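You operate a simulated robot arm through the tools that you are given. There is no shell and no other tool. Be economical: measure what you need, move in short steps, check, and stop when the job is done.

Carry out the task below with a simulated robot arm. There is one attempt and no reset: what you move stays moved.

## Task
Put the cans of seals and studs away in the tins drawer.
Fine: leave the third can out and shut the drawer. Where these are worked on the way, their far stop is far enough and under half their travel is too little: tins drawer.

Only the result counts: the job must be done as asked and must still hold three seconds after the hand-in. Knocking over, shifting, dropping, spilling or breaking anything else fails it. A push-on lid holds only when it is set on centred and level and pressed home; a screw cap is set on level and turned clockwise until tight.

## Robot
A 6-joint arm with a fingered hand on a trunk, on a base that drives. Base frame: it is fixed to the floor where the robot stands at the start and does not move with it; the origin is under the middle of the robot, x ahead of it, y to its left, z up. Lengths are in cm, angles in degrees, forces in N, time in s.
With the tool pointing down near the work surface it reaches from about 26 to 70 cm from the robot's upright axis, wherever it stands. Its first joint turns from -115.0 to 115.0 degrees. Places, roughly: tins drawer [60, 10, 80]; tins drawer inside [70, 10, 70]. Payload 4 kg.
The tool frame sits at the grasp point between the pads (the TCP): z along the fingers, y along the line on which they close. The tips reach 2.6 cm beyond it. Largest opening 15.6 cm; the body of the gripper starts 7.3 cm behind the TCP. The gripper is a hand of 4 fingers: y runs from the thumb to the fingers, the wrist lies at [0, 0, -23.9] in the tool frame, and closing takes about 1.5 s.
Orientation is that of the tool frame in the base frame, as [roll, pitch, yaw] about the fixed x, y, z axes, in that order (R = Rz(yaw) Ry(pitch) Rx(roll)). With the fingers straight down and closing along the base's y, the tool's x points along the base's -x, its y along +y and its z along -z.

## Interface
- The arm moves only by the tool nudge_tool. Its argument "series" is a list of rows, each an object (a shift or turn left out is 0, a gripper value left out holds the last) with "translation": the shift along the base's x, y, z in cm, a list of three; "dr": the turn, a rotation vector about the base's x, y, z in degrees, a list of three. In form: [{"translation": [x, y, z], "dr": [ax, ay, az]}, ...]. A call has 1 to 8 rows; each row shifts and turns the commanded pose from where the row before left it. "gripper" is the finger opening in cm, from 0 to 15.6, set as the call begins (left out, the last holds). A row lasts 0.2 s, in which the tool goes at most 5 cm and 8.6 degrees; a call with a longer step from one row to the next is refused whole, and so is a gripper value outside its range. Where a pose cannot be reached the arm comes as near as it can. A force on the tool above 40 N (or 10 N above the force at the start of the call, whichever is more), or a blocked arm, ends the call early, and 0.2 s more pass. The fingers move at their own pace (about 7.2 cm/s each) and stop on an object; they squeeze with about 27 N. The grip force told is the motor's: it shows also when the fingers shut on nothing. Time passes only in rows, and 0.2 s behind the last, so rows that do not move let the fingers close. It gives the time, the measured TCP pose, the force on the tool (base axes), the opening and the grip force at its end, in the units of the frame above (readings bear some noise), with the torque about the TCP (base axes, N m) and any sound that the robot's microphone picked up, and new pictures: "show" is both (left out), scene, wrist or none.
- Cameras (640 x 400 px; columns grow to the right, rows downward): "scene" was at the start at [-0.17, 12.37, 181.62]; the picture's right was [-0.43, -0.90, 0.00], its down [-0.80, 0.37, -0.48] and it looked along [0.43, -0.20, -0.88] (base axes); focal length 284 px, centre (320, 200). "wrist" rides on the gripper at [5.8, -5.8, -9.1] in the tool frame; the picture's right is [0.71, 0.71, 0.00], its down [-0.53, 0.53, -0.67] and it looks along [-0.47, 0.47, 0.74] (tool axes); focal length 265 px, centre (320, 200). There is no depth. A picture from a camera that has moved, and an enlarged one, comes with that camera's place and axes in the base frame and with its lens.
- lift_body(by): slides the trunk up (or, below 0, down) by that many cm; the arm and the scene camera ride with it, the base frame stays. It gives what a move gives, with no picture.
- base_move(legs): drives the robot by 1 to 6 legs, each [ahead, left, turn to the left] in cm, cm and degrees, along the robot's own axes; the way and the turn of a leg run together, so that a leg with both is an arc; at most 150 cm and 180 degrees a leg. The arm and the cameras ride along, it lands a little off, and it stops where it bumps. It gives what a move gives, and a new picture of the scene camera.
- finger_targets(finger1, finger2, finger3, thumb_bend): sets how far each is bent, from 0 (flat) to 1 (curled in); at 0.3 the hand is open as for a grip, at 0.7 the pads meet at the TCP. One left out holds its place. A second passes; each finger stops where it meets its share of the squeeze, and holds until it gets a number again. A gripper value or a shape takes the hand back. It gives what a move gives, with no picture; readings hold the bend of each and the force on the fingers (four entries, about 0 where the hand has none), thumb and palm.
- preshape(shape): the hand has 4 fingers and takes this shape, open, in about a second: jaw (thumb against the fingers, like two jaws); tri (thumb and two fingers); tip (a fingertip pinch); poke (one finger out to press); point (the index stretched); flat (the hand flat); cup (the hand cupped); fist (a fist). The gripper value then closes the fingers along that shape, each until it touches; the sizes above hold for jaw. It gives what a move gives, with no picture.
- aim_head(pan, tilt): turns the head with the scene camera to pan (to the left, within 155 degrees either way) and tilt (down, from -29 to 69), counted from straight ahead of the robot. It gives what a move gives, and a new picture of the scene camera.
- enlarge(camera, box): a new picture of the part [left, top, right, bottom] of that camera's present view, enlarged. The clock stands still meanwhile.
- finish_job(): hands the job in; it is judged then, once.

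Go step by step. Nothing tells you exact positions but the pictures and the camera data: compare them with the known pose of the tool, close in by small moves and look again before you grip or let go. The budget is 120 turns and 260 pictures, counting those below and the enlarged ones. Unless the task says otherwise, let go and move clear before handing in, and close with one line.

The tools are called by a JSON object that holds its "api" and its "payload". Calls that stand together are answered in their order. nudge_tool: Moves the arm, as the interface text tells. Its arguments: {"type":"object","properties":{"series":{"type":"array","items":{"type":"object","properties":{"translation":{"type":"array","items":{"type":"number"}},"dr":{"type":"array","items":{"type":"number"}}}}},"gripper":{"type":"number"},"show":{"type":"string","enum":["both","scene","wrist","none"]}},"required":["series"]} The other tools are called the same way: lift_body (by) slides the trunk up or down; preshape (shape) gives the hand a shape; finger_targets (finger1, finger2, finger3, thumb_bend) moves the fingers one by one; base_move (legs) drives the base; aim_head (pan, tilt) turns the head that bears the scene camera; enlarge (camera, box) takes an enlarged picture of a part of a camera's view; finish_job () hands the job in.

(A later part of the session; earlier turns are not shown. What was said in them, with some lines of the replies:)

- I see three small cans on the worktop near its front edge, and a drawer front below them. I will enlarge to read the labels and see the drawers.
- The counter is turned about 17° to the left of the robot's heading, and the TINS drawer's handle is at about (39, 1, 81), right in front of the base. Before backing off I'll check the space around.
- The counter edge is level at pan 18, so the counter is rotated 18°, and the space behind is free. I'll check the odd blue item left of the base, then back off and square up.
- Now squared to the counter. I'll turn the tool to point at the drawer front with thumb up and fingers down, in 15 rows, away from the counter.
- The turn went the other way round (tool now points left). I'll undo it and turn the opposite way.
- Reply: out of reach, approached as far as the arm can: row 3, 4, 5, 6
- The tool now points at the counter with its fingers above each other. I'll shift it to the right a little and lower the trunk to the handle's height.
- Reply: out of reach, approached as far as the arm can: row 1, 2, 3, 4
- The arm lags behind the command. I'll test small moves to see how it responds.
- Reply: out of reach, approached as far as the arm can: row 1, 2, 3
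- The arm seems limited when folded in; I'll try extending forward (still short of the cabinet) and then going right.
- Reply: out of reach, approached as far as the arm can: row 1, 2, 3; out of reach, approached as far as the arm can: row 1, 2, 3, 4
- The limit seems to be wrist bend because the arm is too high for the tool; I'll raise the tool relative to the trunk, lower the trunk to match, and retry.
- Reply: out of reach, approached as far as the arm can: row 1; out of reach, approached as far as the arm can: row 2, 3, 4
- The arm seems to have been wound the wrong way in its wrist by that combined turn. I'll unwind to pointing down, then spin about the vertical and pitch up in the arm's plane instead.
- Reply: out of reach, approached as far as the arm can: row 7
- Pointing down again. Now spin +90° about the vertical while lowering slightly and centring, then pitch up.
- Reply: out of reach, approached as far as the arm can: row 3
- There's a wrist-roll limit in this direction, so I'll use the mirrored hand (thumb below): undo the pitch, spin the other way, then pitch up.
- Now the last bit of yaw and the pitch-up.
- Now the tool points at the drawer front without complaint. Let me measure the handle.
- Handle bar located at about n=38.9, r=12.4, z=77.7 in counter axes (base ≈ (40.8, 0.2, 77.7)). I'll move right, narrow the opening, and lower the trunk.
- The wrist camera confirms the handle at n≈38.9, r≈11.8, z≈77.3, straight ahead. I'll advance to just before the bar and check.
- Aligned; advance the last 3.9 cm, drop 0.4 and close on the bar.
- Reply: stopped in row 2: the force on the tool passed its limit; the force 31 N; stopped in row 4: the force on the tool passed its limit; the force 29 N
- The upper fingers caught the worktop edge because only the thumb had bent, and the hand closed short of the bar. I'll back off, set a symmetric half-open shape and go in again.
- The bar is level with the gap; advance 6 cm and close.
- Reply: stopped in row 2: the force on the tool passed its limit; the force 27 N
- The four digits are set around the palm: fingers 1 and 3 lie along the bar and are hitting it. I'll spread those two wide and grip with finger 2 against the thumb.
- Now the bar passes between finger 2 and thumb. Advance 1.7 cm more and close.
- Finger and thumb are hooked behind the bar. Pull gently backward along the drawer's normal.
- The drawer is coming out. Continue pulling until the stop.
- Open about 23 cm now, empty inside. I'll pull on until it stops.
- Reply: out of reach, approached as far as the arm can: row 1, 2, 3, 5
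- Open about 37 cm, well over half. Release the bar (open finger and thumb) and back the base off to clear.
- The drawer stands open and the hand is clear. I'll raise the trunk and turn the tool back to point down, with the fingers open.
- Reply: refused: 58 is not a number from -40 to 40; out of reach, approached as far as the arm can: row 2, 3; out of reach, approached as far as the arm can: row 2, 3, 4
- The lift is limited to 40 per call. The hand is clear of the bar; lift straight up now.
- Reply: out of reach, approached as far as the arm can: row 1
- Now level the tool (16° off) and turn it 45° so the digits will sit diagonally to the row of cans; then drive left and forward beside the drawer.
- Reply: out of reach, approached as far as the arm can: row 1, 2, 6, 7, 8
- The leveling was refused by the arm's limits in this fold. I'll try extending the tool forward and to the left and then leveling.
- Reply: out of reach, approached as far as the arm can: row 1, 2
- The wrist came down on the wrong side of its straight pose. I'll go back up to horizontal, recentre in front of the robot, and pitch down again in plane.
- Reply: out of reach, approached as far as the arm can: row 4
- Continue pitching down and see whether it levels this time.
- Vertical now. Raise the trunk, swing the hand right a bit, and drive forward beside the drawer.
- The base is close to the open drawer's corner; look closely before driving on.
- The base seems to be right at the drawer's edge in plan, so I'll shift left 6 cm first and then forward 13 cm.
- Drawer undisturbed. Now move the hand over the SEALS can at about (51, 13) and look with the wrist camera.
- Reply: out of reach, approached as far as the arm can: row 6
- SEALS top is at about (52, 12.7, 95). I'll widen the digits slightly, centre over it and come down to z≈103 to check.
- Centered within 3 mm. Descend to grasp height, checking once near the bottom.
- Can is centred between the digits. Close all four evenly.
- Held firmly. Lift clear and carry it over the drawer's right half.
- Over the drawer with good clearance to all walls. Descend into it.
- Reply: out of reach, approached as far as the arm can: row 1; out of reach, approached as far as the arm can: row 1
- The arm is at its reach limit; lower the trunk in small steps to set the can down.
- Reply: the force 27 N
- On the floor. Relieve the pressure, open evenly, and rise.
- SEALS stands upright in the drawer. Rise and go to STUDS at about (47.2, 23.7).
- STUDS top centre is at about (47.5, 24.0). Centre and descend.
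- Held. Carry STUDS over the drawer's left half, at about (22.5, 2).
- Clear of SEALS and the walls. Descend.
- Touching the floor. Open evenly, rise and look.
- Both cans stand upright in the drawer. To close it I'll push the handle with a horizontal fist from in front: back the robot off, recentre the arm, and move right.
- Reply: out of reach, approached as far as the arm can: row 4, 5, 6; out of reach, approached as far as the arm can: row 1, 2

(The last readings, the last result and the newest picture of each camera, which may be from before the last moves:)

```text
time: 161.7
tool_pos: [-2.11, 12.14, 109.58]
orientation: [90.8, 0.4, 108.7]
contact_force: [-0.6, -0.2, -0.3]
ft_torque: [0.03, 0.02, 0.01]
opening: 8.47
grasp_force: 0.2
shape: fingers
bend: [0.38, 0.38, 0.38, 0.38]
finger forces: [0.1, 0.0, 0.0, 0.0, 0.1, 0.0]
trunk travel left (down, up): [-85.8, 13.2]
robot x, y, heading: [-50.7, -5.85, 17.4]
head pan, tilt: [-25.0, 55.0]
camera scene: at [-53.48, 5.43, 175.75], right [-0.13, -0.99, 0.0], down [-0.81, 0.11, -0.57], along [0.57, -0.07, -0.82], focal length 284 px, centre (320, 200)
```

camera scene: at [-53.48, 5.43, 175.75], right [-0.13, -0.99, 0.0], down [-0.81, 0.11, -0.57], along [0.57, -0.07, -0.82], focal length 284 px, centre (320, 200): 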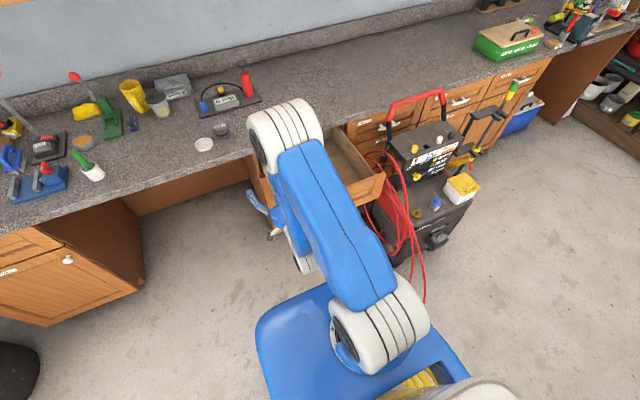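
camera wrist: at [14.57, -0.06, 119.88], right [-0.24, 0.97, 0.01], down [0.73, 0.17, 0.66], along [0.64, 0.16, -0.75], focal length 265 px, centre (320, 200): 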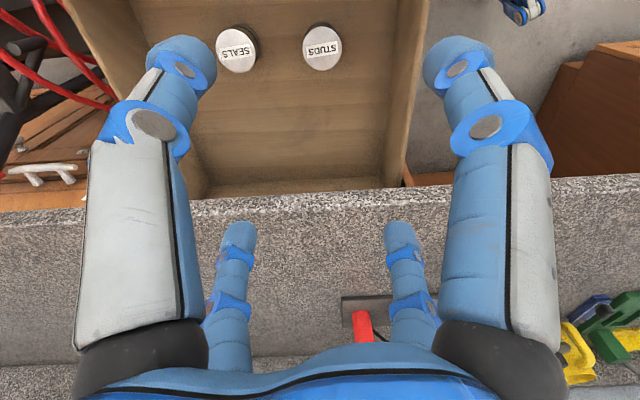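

Tool is horizontal. Back off a bit, make a fist, and bring the hand to handle height (tool up relative to trunk, trunk down).

{"api": "base_move", "payload": {"legs": [[-14, 0, 0.5]]}}

{"api": "preshape", "payload": {"shape": "fist"}}

{"api": "nudge_tool", "payload": {"series": [{"translation": [0.5, -1.5, 4.5]}, {"translation": [0.5, -1.5, 4.5]}, {"translation": [0.5, -1.5, 4.5]}, {"translation": [0.5, -1.5, 4.5]}, {"translation": [0.5, -1.5, 4.5]}, {"translation": [0.5, -1.5, 4.5]}, {}], "show": "none"}}

{"api": "nudge_tool", "payload": {"series": [{"translation": [0.9, -2.85, 0]}, {"translation": [0.9, -2.85, 0]}, {"translation": [0.9, -2.85, 0]}, {"translation": [0.9, -2.85, 0]}, {"translation": [0.9, -2.85, 0]}, {}], "show": "none"}}

```text
time: 163.0
tool_pos: [-15.22, 8.68, 109.36]
orientation: [91.0, 0.6, 109.2]
contact_force: [0.7, -0.6, -0.1]
ft_torque: [0.02, -0.04, -0.01]
opening: 8.47
grasp_force: 0.0
shape: fingers
bend: [0.38, 0.38, 0.38, 0.38]
finger forces: [0.0, 0.1, 0.0, 0.1, 0.1, 0.0]
trunk travel left (down, up): [-85.8, 13.2]
robot x, y, heading: [-64.16, -9.91, 17.9]
head pan, tilt: [-25.0, 55.0]
camera scene: at [-66.74, 1.91, 175.68], right [-0.12, -0.99, 0.0], down [-0.82, 0.1, -0.57], along [0.57, -0.07, -0.82], focal length 284 px, centre (320, 200)
```

scene: 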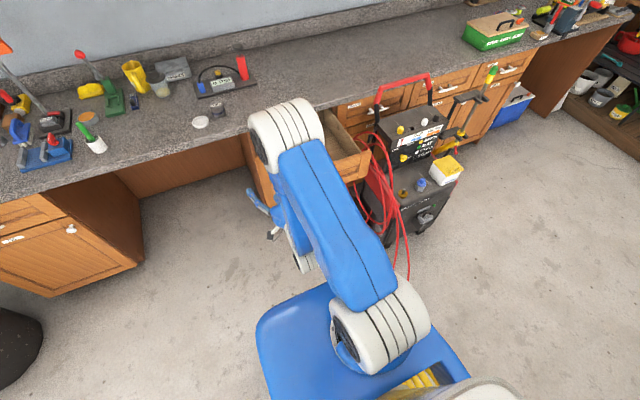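

```text
time: 163.9
tool_pos: [-15.18, 8.77, 109.48]
orientation: [90.9, 0.6, 109.3]
contact_force: [0.4, 0.3, 0.2]
ft_torque: [-0.01, -0.03, -0.03]
opening: 0.02
grasp_force: 0.0
shape: fist
bend: [1.0, 1.0, 1.0, 0.62]
finger forces: [0.1, 0.1, 0.0, 0.0, 0.0, 0.0]
trunk travel left (down, up): [-85.8, 13.2]
robot x, y, heading: [-64.0, -10.1, 18.2]
head pan, tilt: [-25.0, 55.0]
```

```text
time: 165.5
tool_pos: [-8.78, 0.2, 135.11]
orientation: [91.1, 0.5, 109.2]
contact_force: [0.1, 0.0, -0.7]
ft_torque: [-0.01, 0.01, 0.0]
opening: 0.0
grasp_force: 0.0
shape: fist
bend: [1.0, 1.0, 1.0, 0.62]
finger forces: [0.0, 0.0, 0.0, 0.0, 0.0, 0.1]
out of reach, approached as far as the arm can: row 2, 3, 4
trunk travel left (down, up): [-85.8, 13.2]
robot x, y, heading: [-64.18, -10.17, 18.0]
head pan, tilt: [-25.0, 55.0]
```

```text
time: 166.9
tool_pos: [-4.52, -14.0, 135.27]
orientation: [90.7, 0.6, 109.1]
contact_force: [0.1, 0.1, -0.2]
ft_torque: [0.0, -0.03, 0.0]
opening: 0.0
grasp_force: 0.2
shape: fist
bend: [1.0, 1.0, 1.0, 0.62]
finger forces: [0.0, 0.1, 0.1, 0.1, 0.0, 0.0]
trunk travel left (down, up): [-85.8, 13.2]
robot x, y, heading: [-64.46, -10.35, 18.1]
head pan, tilt: [-25.0, 55.0]
```

Positioned before the handle. Lower the trunk to z≈77.5.

{"api": "lift_body", "payload": {"by": -40}}

{"api": "lift_body", "payload": {"by": -17.5}}

{"api": "aim_head", "payload": {"pan": -10, "tilt": 35}}

{"api": "nudge_tool", "payload": {"series": [{}], "show": "wrist"}}

```text
time: 170.7
tool_pos: [-4.5, -14.11, 95.2]
orientation: [90.8, 0.5, 109.2]
contact_force: [0.6, 0.2, -0.1]
ft_torque: [0.0, 0.03, -0.03]
opening: 0.02
grasp_force: 0.0
shape: fist
bend: [1.0, 1.0, 1.0, 0.62]
finger forces: [0.1, 0.0, 0.0, 0.0, 0.1, 0.0]
trunk travel left (down, up): [-45.8, 53.2]
robot x, y, heading: [-64.0, -10.14, 18.0]
head pan, tilt: [-25.0, 55.0]
```

```text
time: 172.7
tool_pos: [-4.51, -14.02, 77.81]
orientation: [90.7, 0.5, 109.3]
contact_force: [-0.4, 1.2, 0.0]
ft_torque: [0.02, -0.03, 0.0]
opening: 0.01
grasp_force: 0.1
shape: fist
bend: [1.0, 1.0, 1.0, 0.62]
finger forces: [0.0, 0.1, 0.0, 0.0, 0.0, 0.0]
trunk travel left (down, up): [-28.3, 70.7]
robot x, y, heading: [-64.02, -9.81, 17.9]
head pan, tilt: [-25.0, 55.0]
```

```text
time: 173.5
tool_pos: [-4.56, -14.07, 77.81]
orientation: [90.7, 0.5, 109.2]
contact_force: [-0.2, -0.4, -0.9]
ft_torque: [-0.02, 0.03, 0.01]
opening: 0.0
grasp_force: 0.1
shape: fist
bend: [1.0, 1.0, 1.0, 0.62]
finger forces: [0.1, 0.1, 0.0, 0.0, 0.0, 0.0]
trunk travel left (down, up): [-28.3, 70.7]
robot x, y, heading: [-63.88, -10.01, 18.2]
head pan, tilt: [-10.0, 35.0]
camera scene: at [-65.7, 3.6, 121.02], right [0.14, -0.99, 0.0], down [-0.57, -0.08, -0.82], along [0.81, 0.11, -0.57], focal length 284 px, centre (320, 200)
```

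scene: 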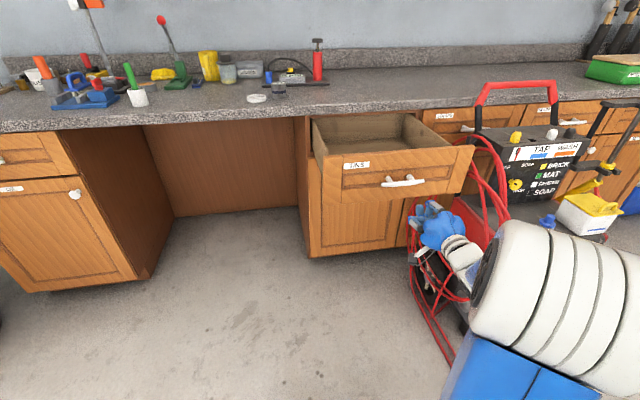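

```text
time: 173.9
tool_pos: [-4.49, -14.16, 77.71]
orientation: [90.8, 0.4, 109.2]
contact_force: [0.4, -0.5, -0.2]
ft_torque: [-0.01, 0.02, -0.01]
opening: 0.0
grasp_force: 0.1
shape: fist
bend: [1.0, 1.0, 1.0, 0.62]
finger forces: [0.1, 0.1, 0.0, 0.1, 0.0, 0.0]
trunk travel left (down, up): [-28.3, 70.7]
robot x, y, heading: [-64.09, -10.16, 18.1]
head pan, tilt: [-10.0, 35.0]
camera wrist: at [-15.05, -11.76, 71.98], right [-0.23, 0.68, 0.7], down [-0.45, -0.71, 0.54], along [0.86, -0.2, 0.47], focal length 265 px, centre (320, 200)
```

wrist: 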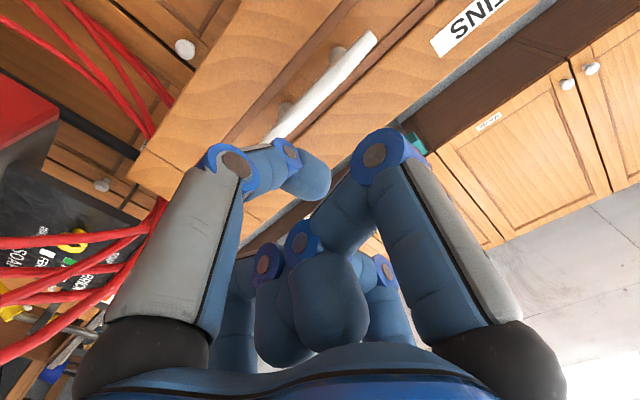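

The handle is straight ahead (n≈4). I'll draw the arm in, drive closer, then push the drawer shut by arm.

{"api": "nudge_tool", "payload": {"series": [{"translation": [-2.85, -0.93, 0]}, {"translation": [-2.85, -0.93, 0]}, {"translation": [-2.85, -0.93, 0]}, {"translation": [-2.85, -0.93, 0]}, {"translation": [-2.85, -0.93, 0]}, {}], "show": "none"}}

{"api": "base_move", "payload": {"legs": [[23, 0, 0]]}}

{"api": "nudge_tool", "payload": {"series": [{}], "show": "wrist"}}

```text
time: 175.3
tool_pos: [-18.51, -19.15, 77.91]
orientation: [90.8, 0.5, 109.4]
contact_force: [0.8, -0.2, -1.1]
ft_torque: [0.0, -0.02, -0.01]
opening: 0.01
grasp_force: 0.1
shape: fist
bend: [1.0, 1.0, 1.0, 0.62]
finger forces: [0.0, 0.0, 0.0, 0.1, 0.0, 0.0]
out of reach, approached as far as the arm can: row 5
trunk travel left (down, up): [-28.3, 70.7]
robot x, y, heading: [-63.85, -10.18, 18.1]
head pan, tilt: [-10.0, 35.0]
```

```text
time: 177.0
tool_pos: [3.79, -12.09, 77.95]
orientation: [90.8, 0.5, 109.4]
contact_force: [0.0, -0.5, 0.7]
ft_torque: [0.04, -0.02, 0.03]
opening: 0.01
grasp_force: 0.1
shape: fist
bend: [1.0, 1.0, 1.0, 0.62]
finger forces: [0.1, 0.0, 0.1, 0.0, 0.0, 0.1]
trunk travel left (down, up): [-28.3, 70.7]
robot x, y, heading: [-41.44, -2.62, 17.9]
head pan, tilt: [-10.0, 35.0]
camera scene: at [-43.17, 10.98, 121.03], right [0.14, -0.99, 0.0], down [-0.57, -0.08, -0.82], along [0.81, 0.11, -0.57], focal length 284 px, centre (320, 200)
```

scene: 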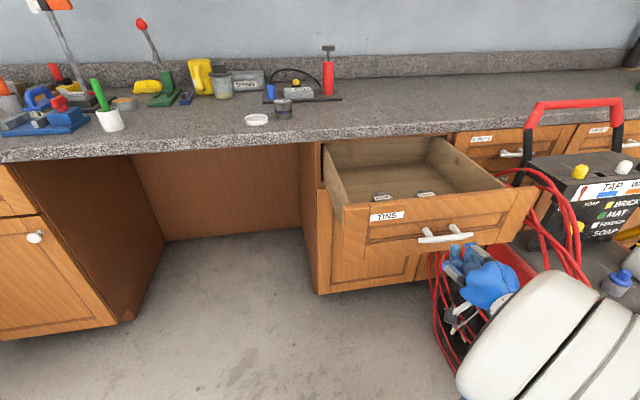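

```text
time: 177.4
tool_pos: [3.81, -11.91, 77.87]
orientation: [90.9, 0.5, 109.3]
contact_force: [-0.3, 0.7, 0.5]
ft_torque: [0.01, 0.03, 0.01]
opening: 0.0
grasp_force: 0.1
shape: fist
bend: [1.0, 1.0, 1.0, 0.62]
finger forces: [0.0, 0.1, 0.1, 0.0, 0.0, 0.0]
trunk travel left (down, up): [-28.3, 70.7]
robot x, y, heading: [-41.27, -3.05, 18.1]
head pan, tilt: [-10.0, 35.0]
camera wrist: at [-6.7, -9.68, 72.14], right [-0.23, 0.68, 0.7], down [-0.45, -0.71, 0.54], along [0.86, -0.19, 0.47], focal length 265 px, centre (320, 200)
```

wrist: 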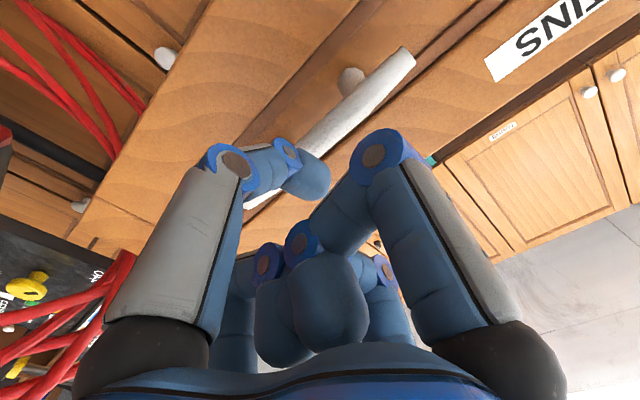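

Push forward slowly.

{"api": "nudge_tool", "payload": {"series": [{"translation": [1.14, 0.37, 0]}, {"translation": [1.14, 0.37, 0]}, {"translation": [1.14, 0.37, 0]}, {"translation": [1.14, 0.37, 0]}, {"translation": [1.14, 0.37, 0]}, {"translation": [1.14, 0.37, 0]}, {"translation": [1.14, 0.37, 0]}, {"translation": [1.14, 0.37, 0]}]}}

```text
time: 179.2
tool_pos: [12.96, -8.83, 77.89]
orientation: [90.9, 0.5, 109.3]
contact_force: [-0.3, -0.3, -0.4]
ft_torque: [-0.02, 0.02, 0.0]
opening: 0.0
grasp_force: 0.1
shape: fist
bend: [1.0, 1.0, 1.0, 0.62]
finger forces: [0.1, 0.1, 0.0, 0.0, 0.0, 0.0]
trunk travel left (down, up): [-28.3, 70.7]
robot x, y, heading: [-41.6, -2.85, 18.3]
head pan, tilt: [-10.0, 35.0]
camera scene: at [-43.12, 10.99, 121.03], right [0.14, -0.99, 0.0], down [-0.57, -0.08, -0.82], along [0.81, 0.11, -0.57], focal length 284 px, centre (320, 200)
camera wrist: at [2.4, -6.73, 72.14], right [-0.23, 0.68, 0.7], down [-0.45, -0.71, 0.54], along [0.86, -0.19, 0.46], focal length 265 px, centre (320, 200)
```

scene: 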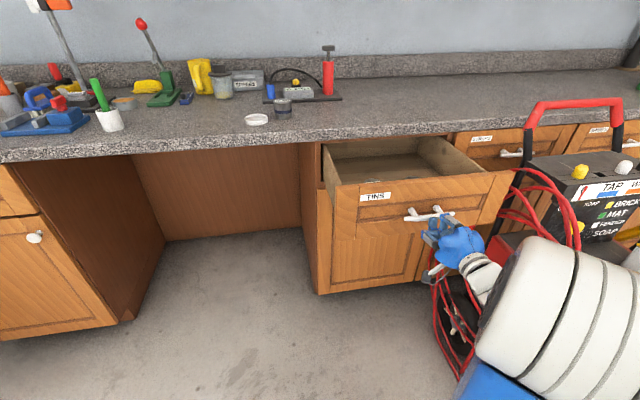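
wrist: 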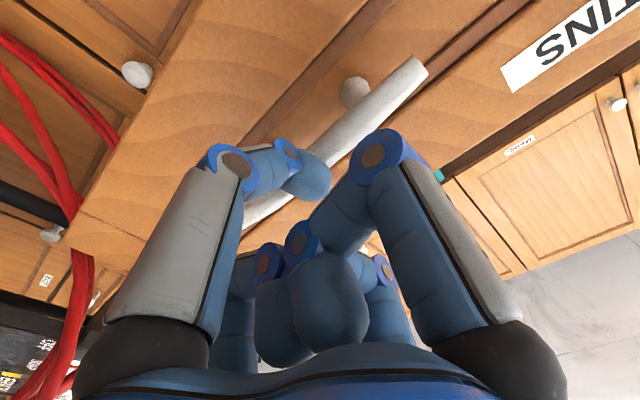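

The drawer is sliding in. Continue.

{"api": "nudge_tool", "payload": {"series": [{"translation": [1.24, 0.4, 0]}, {"translation": [1.24, 0.4, 0]}, {"translation": [1.24, 0.4, 0]}, {"translation": [1.24, 0.4, 0]}, {"translation": [1.24, 0.4, 0]}, {"translation": [1.24, 0.4, 0]}, {"translation": [1.24, 0.4, 0]}, {"translation": [1.24, 0.4, 0]}], "show": "none"}}

{"api": "nudge_tool", "payload": {"series": [{"translation": [1.24, 0.4, 0]}, {"translation": [1.24, 0.4, 0]}, {"translation": [1.24, 0.4, 0]}, {"translation": [1.24, 0.4, 0]}, {"translation": [1.24, 0.4, 0]}, {"translation": [1.24, 0.4, 0]}, {"translation": [1.24, 0.4, 0]}, {}]}}

```text
time: 181.0
tool_pos: [22.83, -5.77, 77.8]
orientation: [90.8, 0.4, 109.2]
contact_force: [-1.1, 0.1, 0.3]
ft_torque: [-0.03, 0.0, -0.03]
opening: 0.0
grasp_force: 0.0
shape: fist
bend: [1.0, 1.0, 1.0, 0.62]
finger forces: [0.0, 0.0, 0.0, 0.1, 0.0, 0.1]
trunk travel left (down, up): [-28.3, 70.7]
robot x, y, heading: [-41.28, -2.8, 18.2]
head pan, tilt: [-10.0, 35.0]
```

```text
time: 182.8
tool_pos: [31.68, -3.07, 77.84]
orientation: [90.9, 0.5, 109.3]
contact_force: [-0.8, 0.5, -0.1]
ft_torque: [0.0, -0.02, 0.01]
opening: 0.02
grasp_force: 0.0
shape: fist
bend: [1.0, 1.0, 1.0, 0.62]
finger forces: [0.1, 0.1, 0.0, 0.0, 0.0, 0.1]
trunk travel left (down, up): [-28.3, 70.7]
robot x, y, heading: [-41.66, -2.79, 17.8]
head pan, tilt: [-10.0, 35.0]
camera scene: at [-43.12, 10.99, 121.03], right [0.14, -0.99, 0.0], down [-0.57, -0.08, -0.82], along [0.81, 0.11, -0.57], focal length 284 px, centre (320, 200)
camera wrist: at [21.06, -0.74, 72.07], right [-0.23, 0.68, 0.7], down [-0.45, -0.71, 0.54], along [0.86, -0.19, 0.46], focal length 265 px, centre (320, 200)
```

scene: 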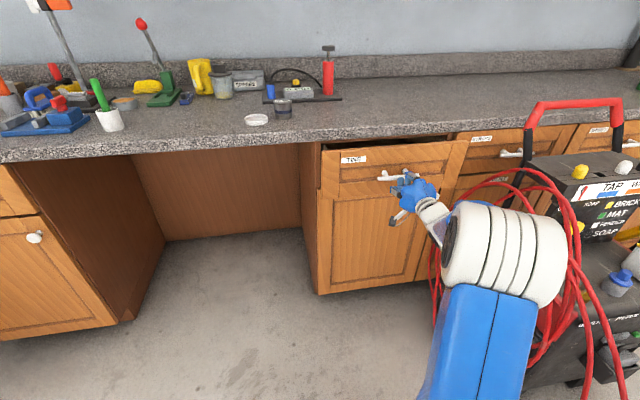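
wrist: 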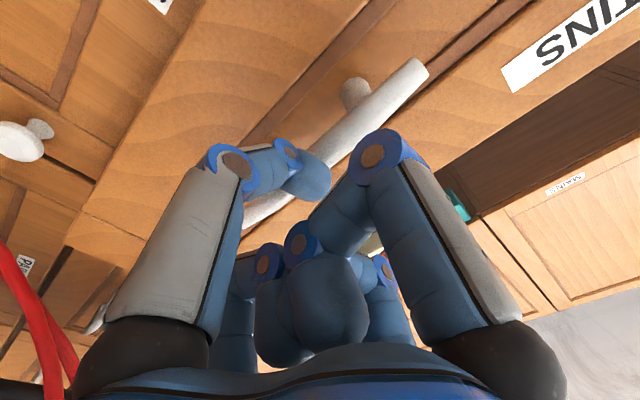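

Nearly closed; keep pushing gently until it stops.

{"api": "nudge_tool", "payload": {"series": [{"translation": [0.95, 0.31, 0]}, {"translation": [0.95, 0.31, 0]}, {"translation": [0.95, 0.31, 0]}, {"translation": [0.95, 0.31, 0]}, {"translation": [0.95, 0.31, 0]}, {"translation": [0.95, 0.31, 0]}, {"translation": [0.6, 0.2, 0]}, {"translation": [0.6, 0.2, 0]}]}}

```text
time: 184.6
tool_pos: [38.42, -0.67, 77.94]
orientation: [90.9, 0.5, 109.4]
contact_force: [-1.2, -0.8, 0.7]
ft_torque: [-0.03, 0.0, 0.01]
opening: 0.0
grasp_force: 0.1
shape: fist
bend: [1.0, 1.0, 1.0, 0.62]
finger forces: [0.1, 0.1, 0.0, 0.0, 0.2, 0.0]
trunk travel left (down, up): [-28.3, 70.7]
robot x, y, heading: [-41.15, -2.96, 18.3]
head pan, tilt: [-10.0, 35.0]
camera scene: at [-43.14, 11.0, 121.03], right [0.14, -0.99, 0.0], down [-0.57, -0.08, -0.82], along [0.81, 0.11, -0.57], focal length 284 px, centre (320, 200)
camera wrist: at [27.9, 1.55, 72.13], right [-0.23, 0.68, 0.7], down [-0.45, -0.71, 0.54], along [0.86, -0.19, 0.47], focal length 265 px, centre (320, 200)
```

scene: 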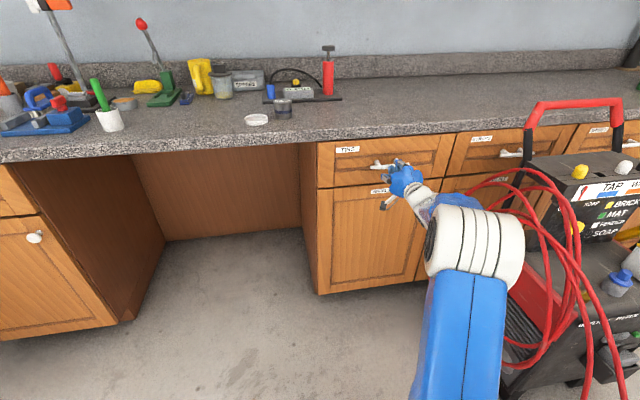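
wrist: 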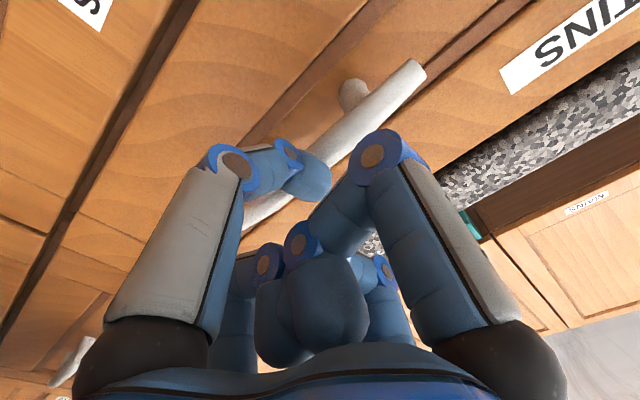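

Almost flush; push the last bit until force shows.

{"api": "nudge_tool", "payload": {"series": [{"translation": [0.4, 0.13, 0]}, {"translation": [0.4, 0.13, 0]}, {"translation": [0.4, 0.13, 0]}, {"translation": [0.4, 0.13, 0]}, {"translation": [0.4, 0.13, 0]}, {"translation": [0.4, 0.13, 0]}], "show": "scene"}}

{"api": "enlarge", "payload": {"camera": "scene", "box": [300, 110, 480, 222]}}

```text
time: 185.8
tool_pos: [40.13, -0.25, 77.18]
orientation: [91.8, 0.3, 109.2]
contact_force: [-22.6, -2.7, -3.9]
ft_torque: [0.03, 0.04, 0.03]
opening: 0.02
grasp_force: 0.2
shape: fist
bend: [1.0, 1.0, 1.0, 0.74]
finger forces: [0.0, 0.0, 0.0, 0.0, 22.4, 0.1]
trunk travel left (down, up): [-28.3, 70.7]
robot x, y, heading: [-41.46, -2.69, 18.1]
head pan, tilt: [-10.0, 35.0]
stopped in row 5: the force on the tool passed its limit (the readings are from after the stop); the commanded pose is now the measured one
camera scene: at [-43.34, 10.97, 121.04], right [0.14, -0.99, 0.0], down [-0.57, -0.08, -0.82], along [0.81, 0.11, -0.57], focal length 284 px, centre (320, 200)
```

scene: 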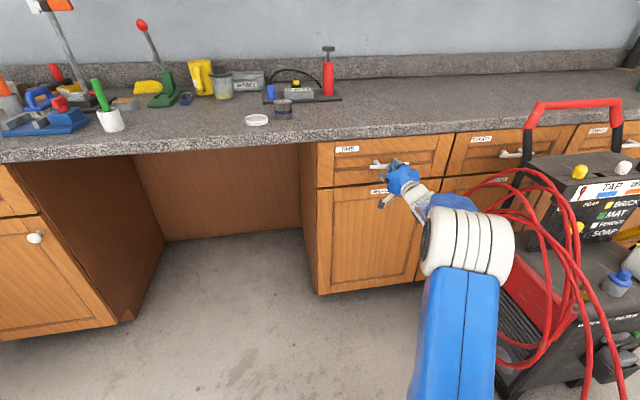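

```text
3.56 times, centred on (390, 166) of scene
camera zoom: at [-43.34, 10.97, 121.04], right [0.14, -0.99, 0.0], down [-0.57, -0.08, -0.82], along [0.81, 0.11, -0.57], focal length 1010 px, centre (71, 321)
```

zoom: 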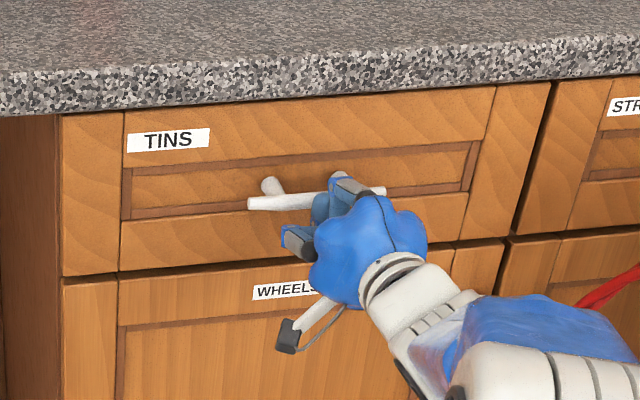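

The drawer is flush and stopped. Before retracting, I check the thumb isn't hooked behind the bar.

{"api": "nudge_tool", "payload": {"series": [{"translation": [-0.6, -0.2, 0]}, {}]}}

```text
time: 186.4
tool_pos: [39.63, -0.45, 77.46]
orientation: [91.3, 0.4, 109.3]
contact_force: [-6.2, -2.5, 3.4]
ft_torque: [0.02, -0.04, -0.03]
opening: 0.0
grasp_force: 0.0
shape: fist
bend: [1.0, 1.0, 1.0, 0.71]
finger forces: [0.1, 0.1, 0.0, 0.0, 6.6, 0.1]
trunk travel left (down, up): [-28.3, 70.7]
robot x, y, heading: [-41.28, -2.91, 18.0]
head pan, tilt: [-10.0, 35.0]
camera scene: at [-43.23, 10.97, 121.04], right [0.14, -0.99, 0.0], down [-0.57, -0.08, -0.82], along [0.81, 0.11, -0.57], focal length 284 px, centre (320, 200)
camera wrist: at [29.01, 1.82, 71.77], right [-0.22, 0.68, 0.7], down [-0.45, -0.71, 0.54], along [0.87, -0.19, 0.46], focal length 265 px, centre (320, 200)
```

scene: 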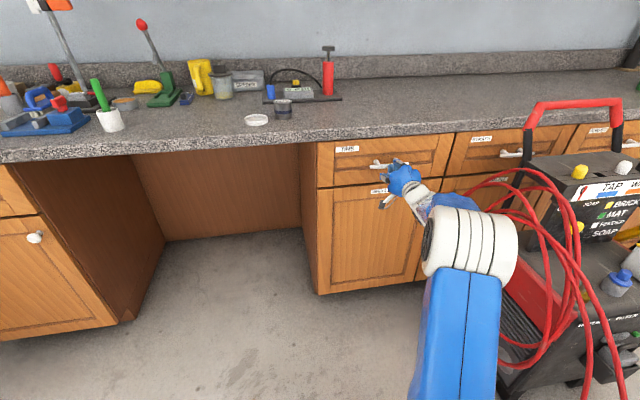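
wrist: 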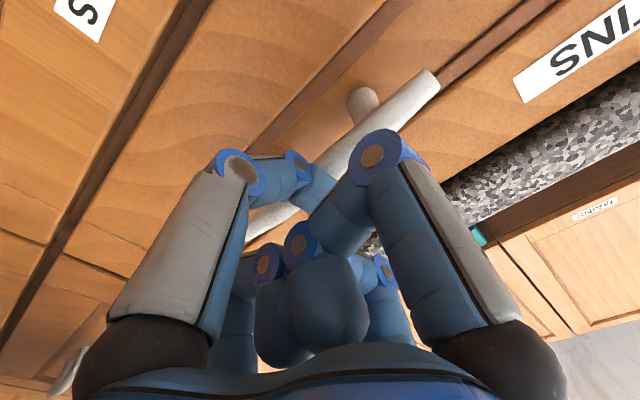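

Thumb is in front of the bar. Retract slowly and verify the drawer stays shut.

{"api": "nudge_tool", "payload": {"series": [{"translation": [-0.95, -0.31, 0]}, {"translation": [-1.4, -0.46, 0]}, {"translation": [-2.4, -0.8, 0]}, {"translation": [-2.8, -0.9, 0]}, {"translation": [-2.8, -0.9, 0]}, {"translation": [-2.8, -0.9, 0]}, {}], "show": "scene"}}

{"api": "enlarge", "payload": {"camera": "scene", "box": [240, 70, 480, 220]}}

```text
time: 188.0
tool_pos: [26.4, -4.78, 77.2]
orientation: [91.4, 0.4, 109.2]
contact_force: [0.2, 0.3, 0.0]
ft_torque: [0.02, 0.03, 0.02]
opening: 0.01
grasp_force: 0.1
shape: fist
bend: [1.0, 1.0, 1.0, 0.62]
finger forces: [0.1, 0.0, 0.0, 0.0, 0.0, 0.1]
trunk travel left (down, up): [-28.3, 70.7]
robot x, y, heading: [-41.4, -2.78, 18.1]
head pan, tilt: [-10.0, 35.0]
camera scene: at [-43.18, 10.98, 121.03], right [0.14, -0.99, 0.0], down [-0.57, -0.08, -0.82], along [0.81, 0.11, -0.57], focal length 284 px, centre (320, 200)
```

scene: 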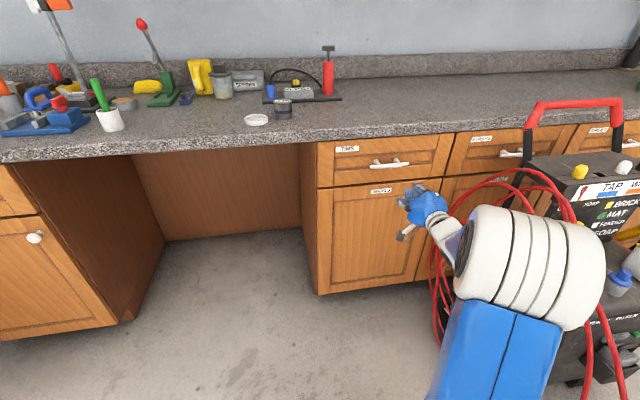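

```text
2.67 times, centred on (360, 145) of scene
camera zoom: at [-43.18, 10.98, 121.03], right [0.14, -0.99, 0.0], down [-0.57, -0.08, -0.82], along [0.81, 0.11, -0.57], focal length 757 px, centre (213, 347)
```

zoom: 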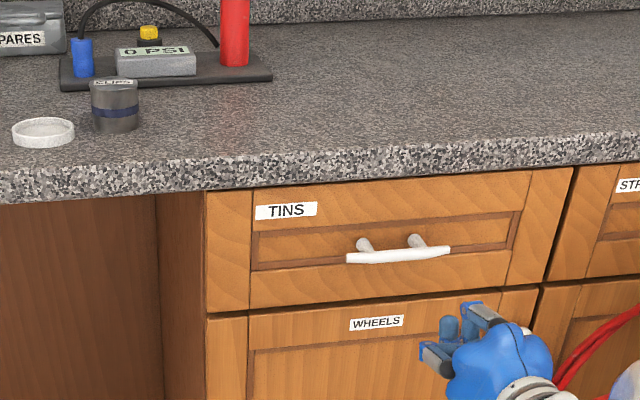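

The drawer is flush and shut, CLIPS stays out on the worktop, and the hand is clear. I hand the job in.

{"api": "finish_job", "payload": {}}

```text
The job is handed in.
```

The cans of seals and studs are standing upright in the tins drawer and the drawer is shut. The clips can is still out on the worktop, untouched.
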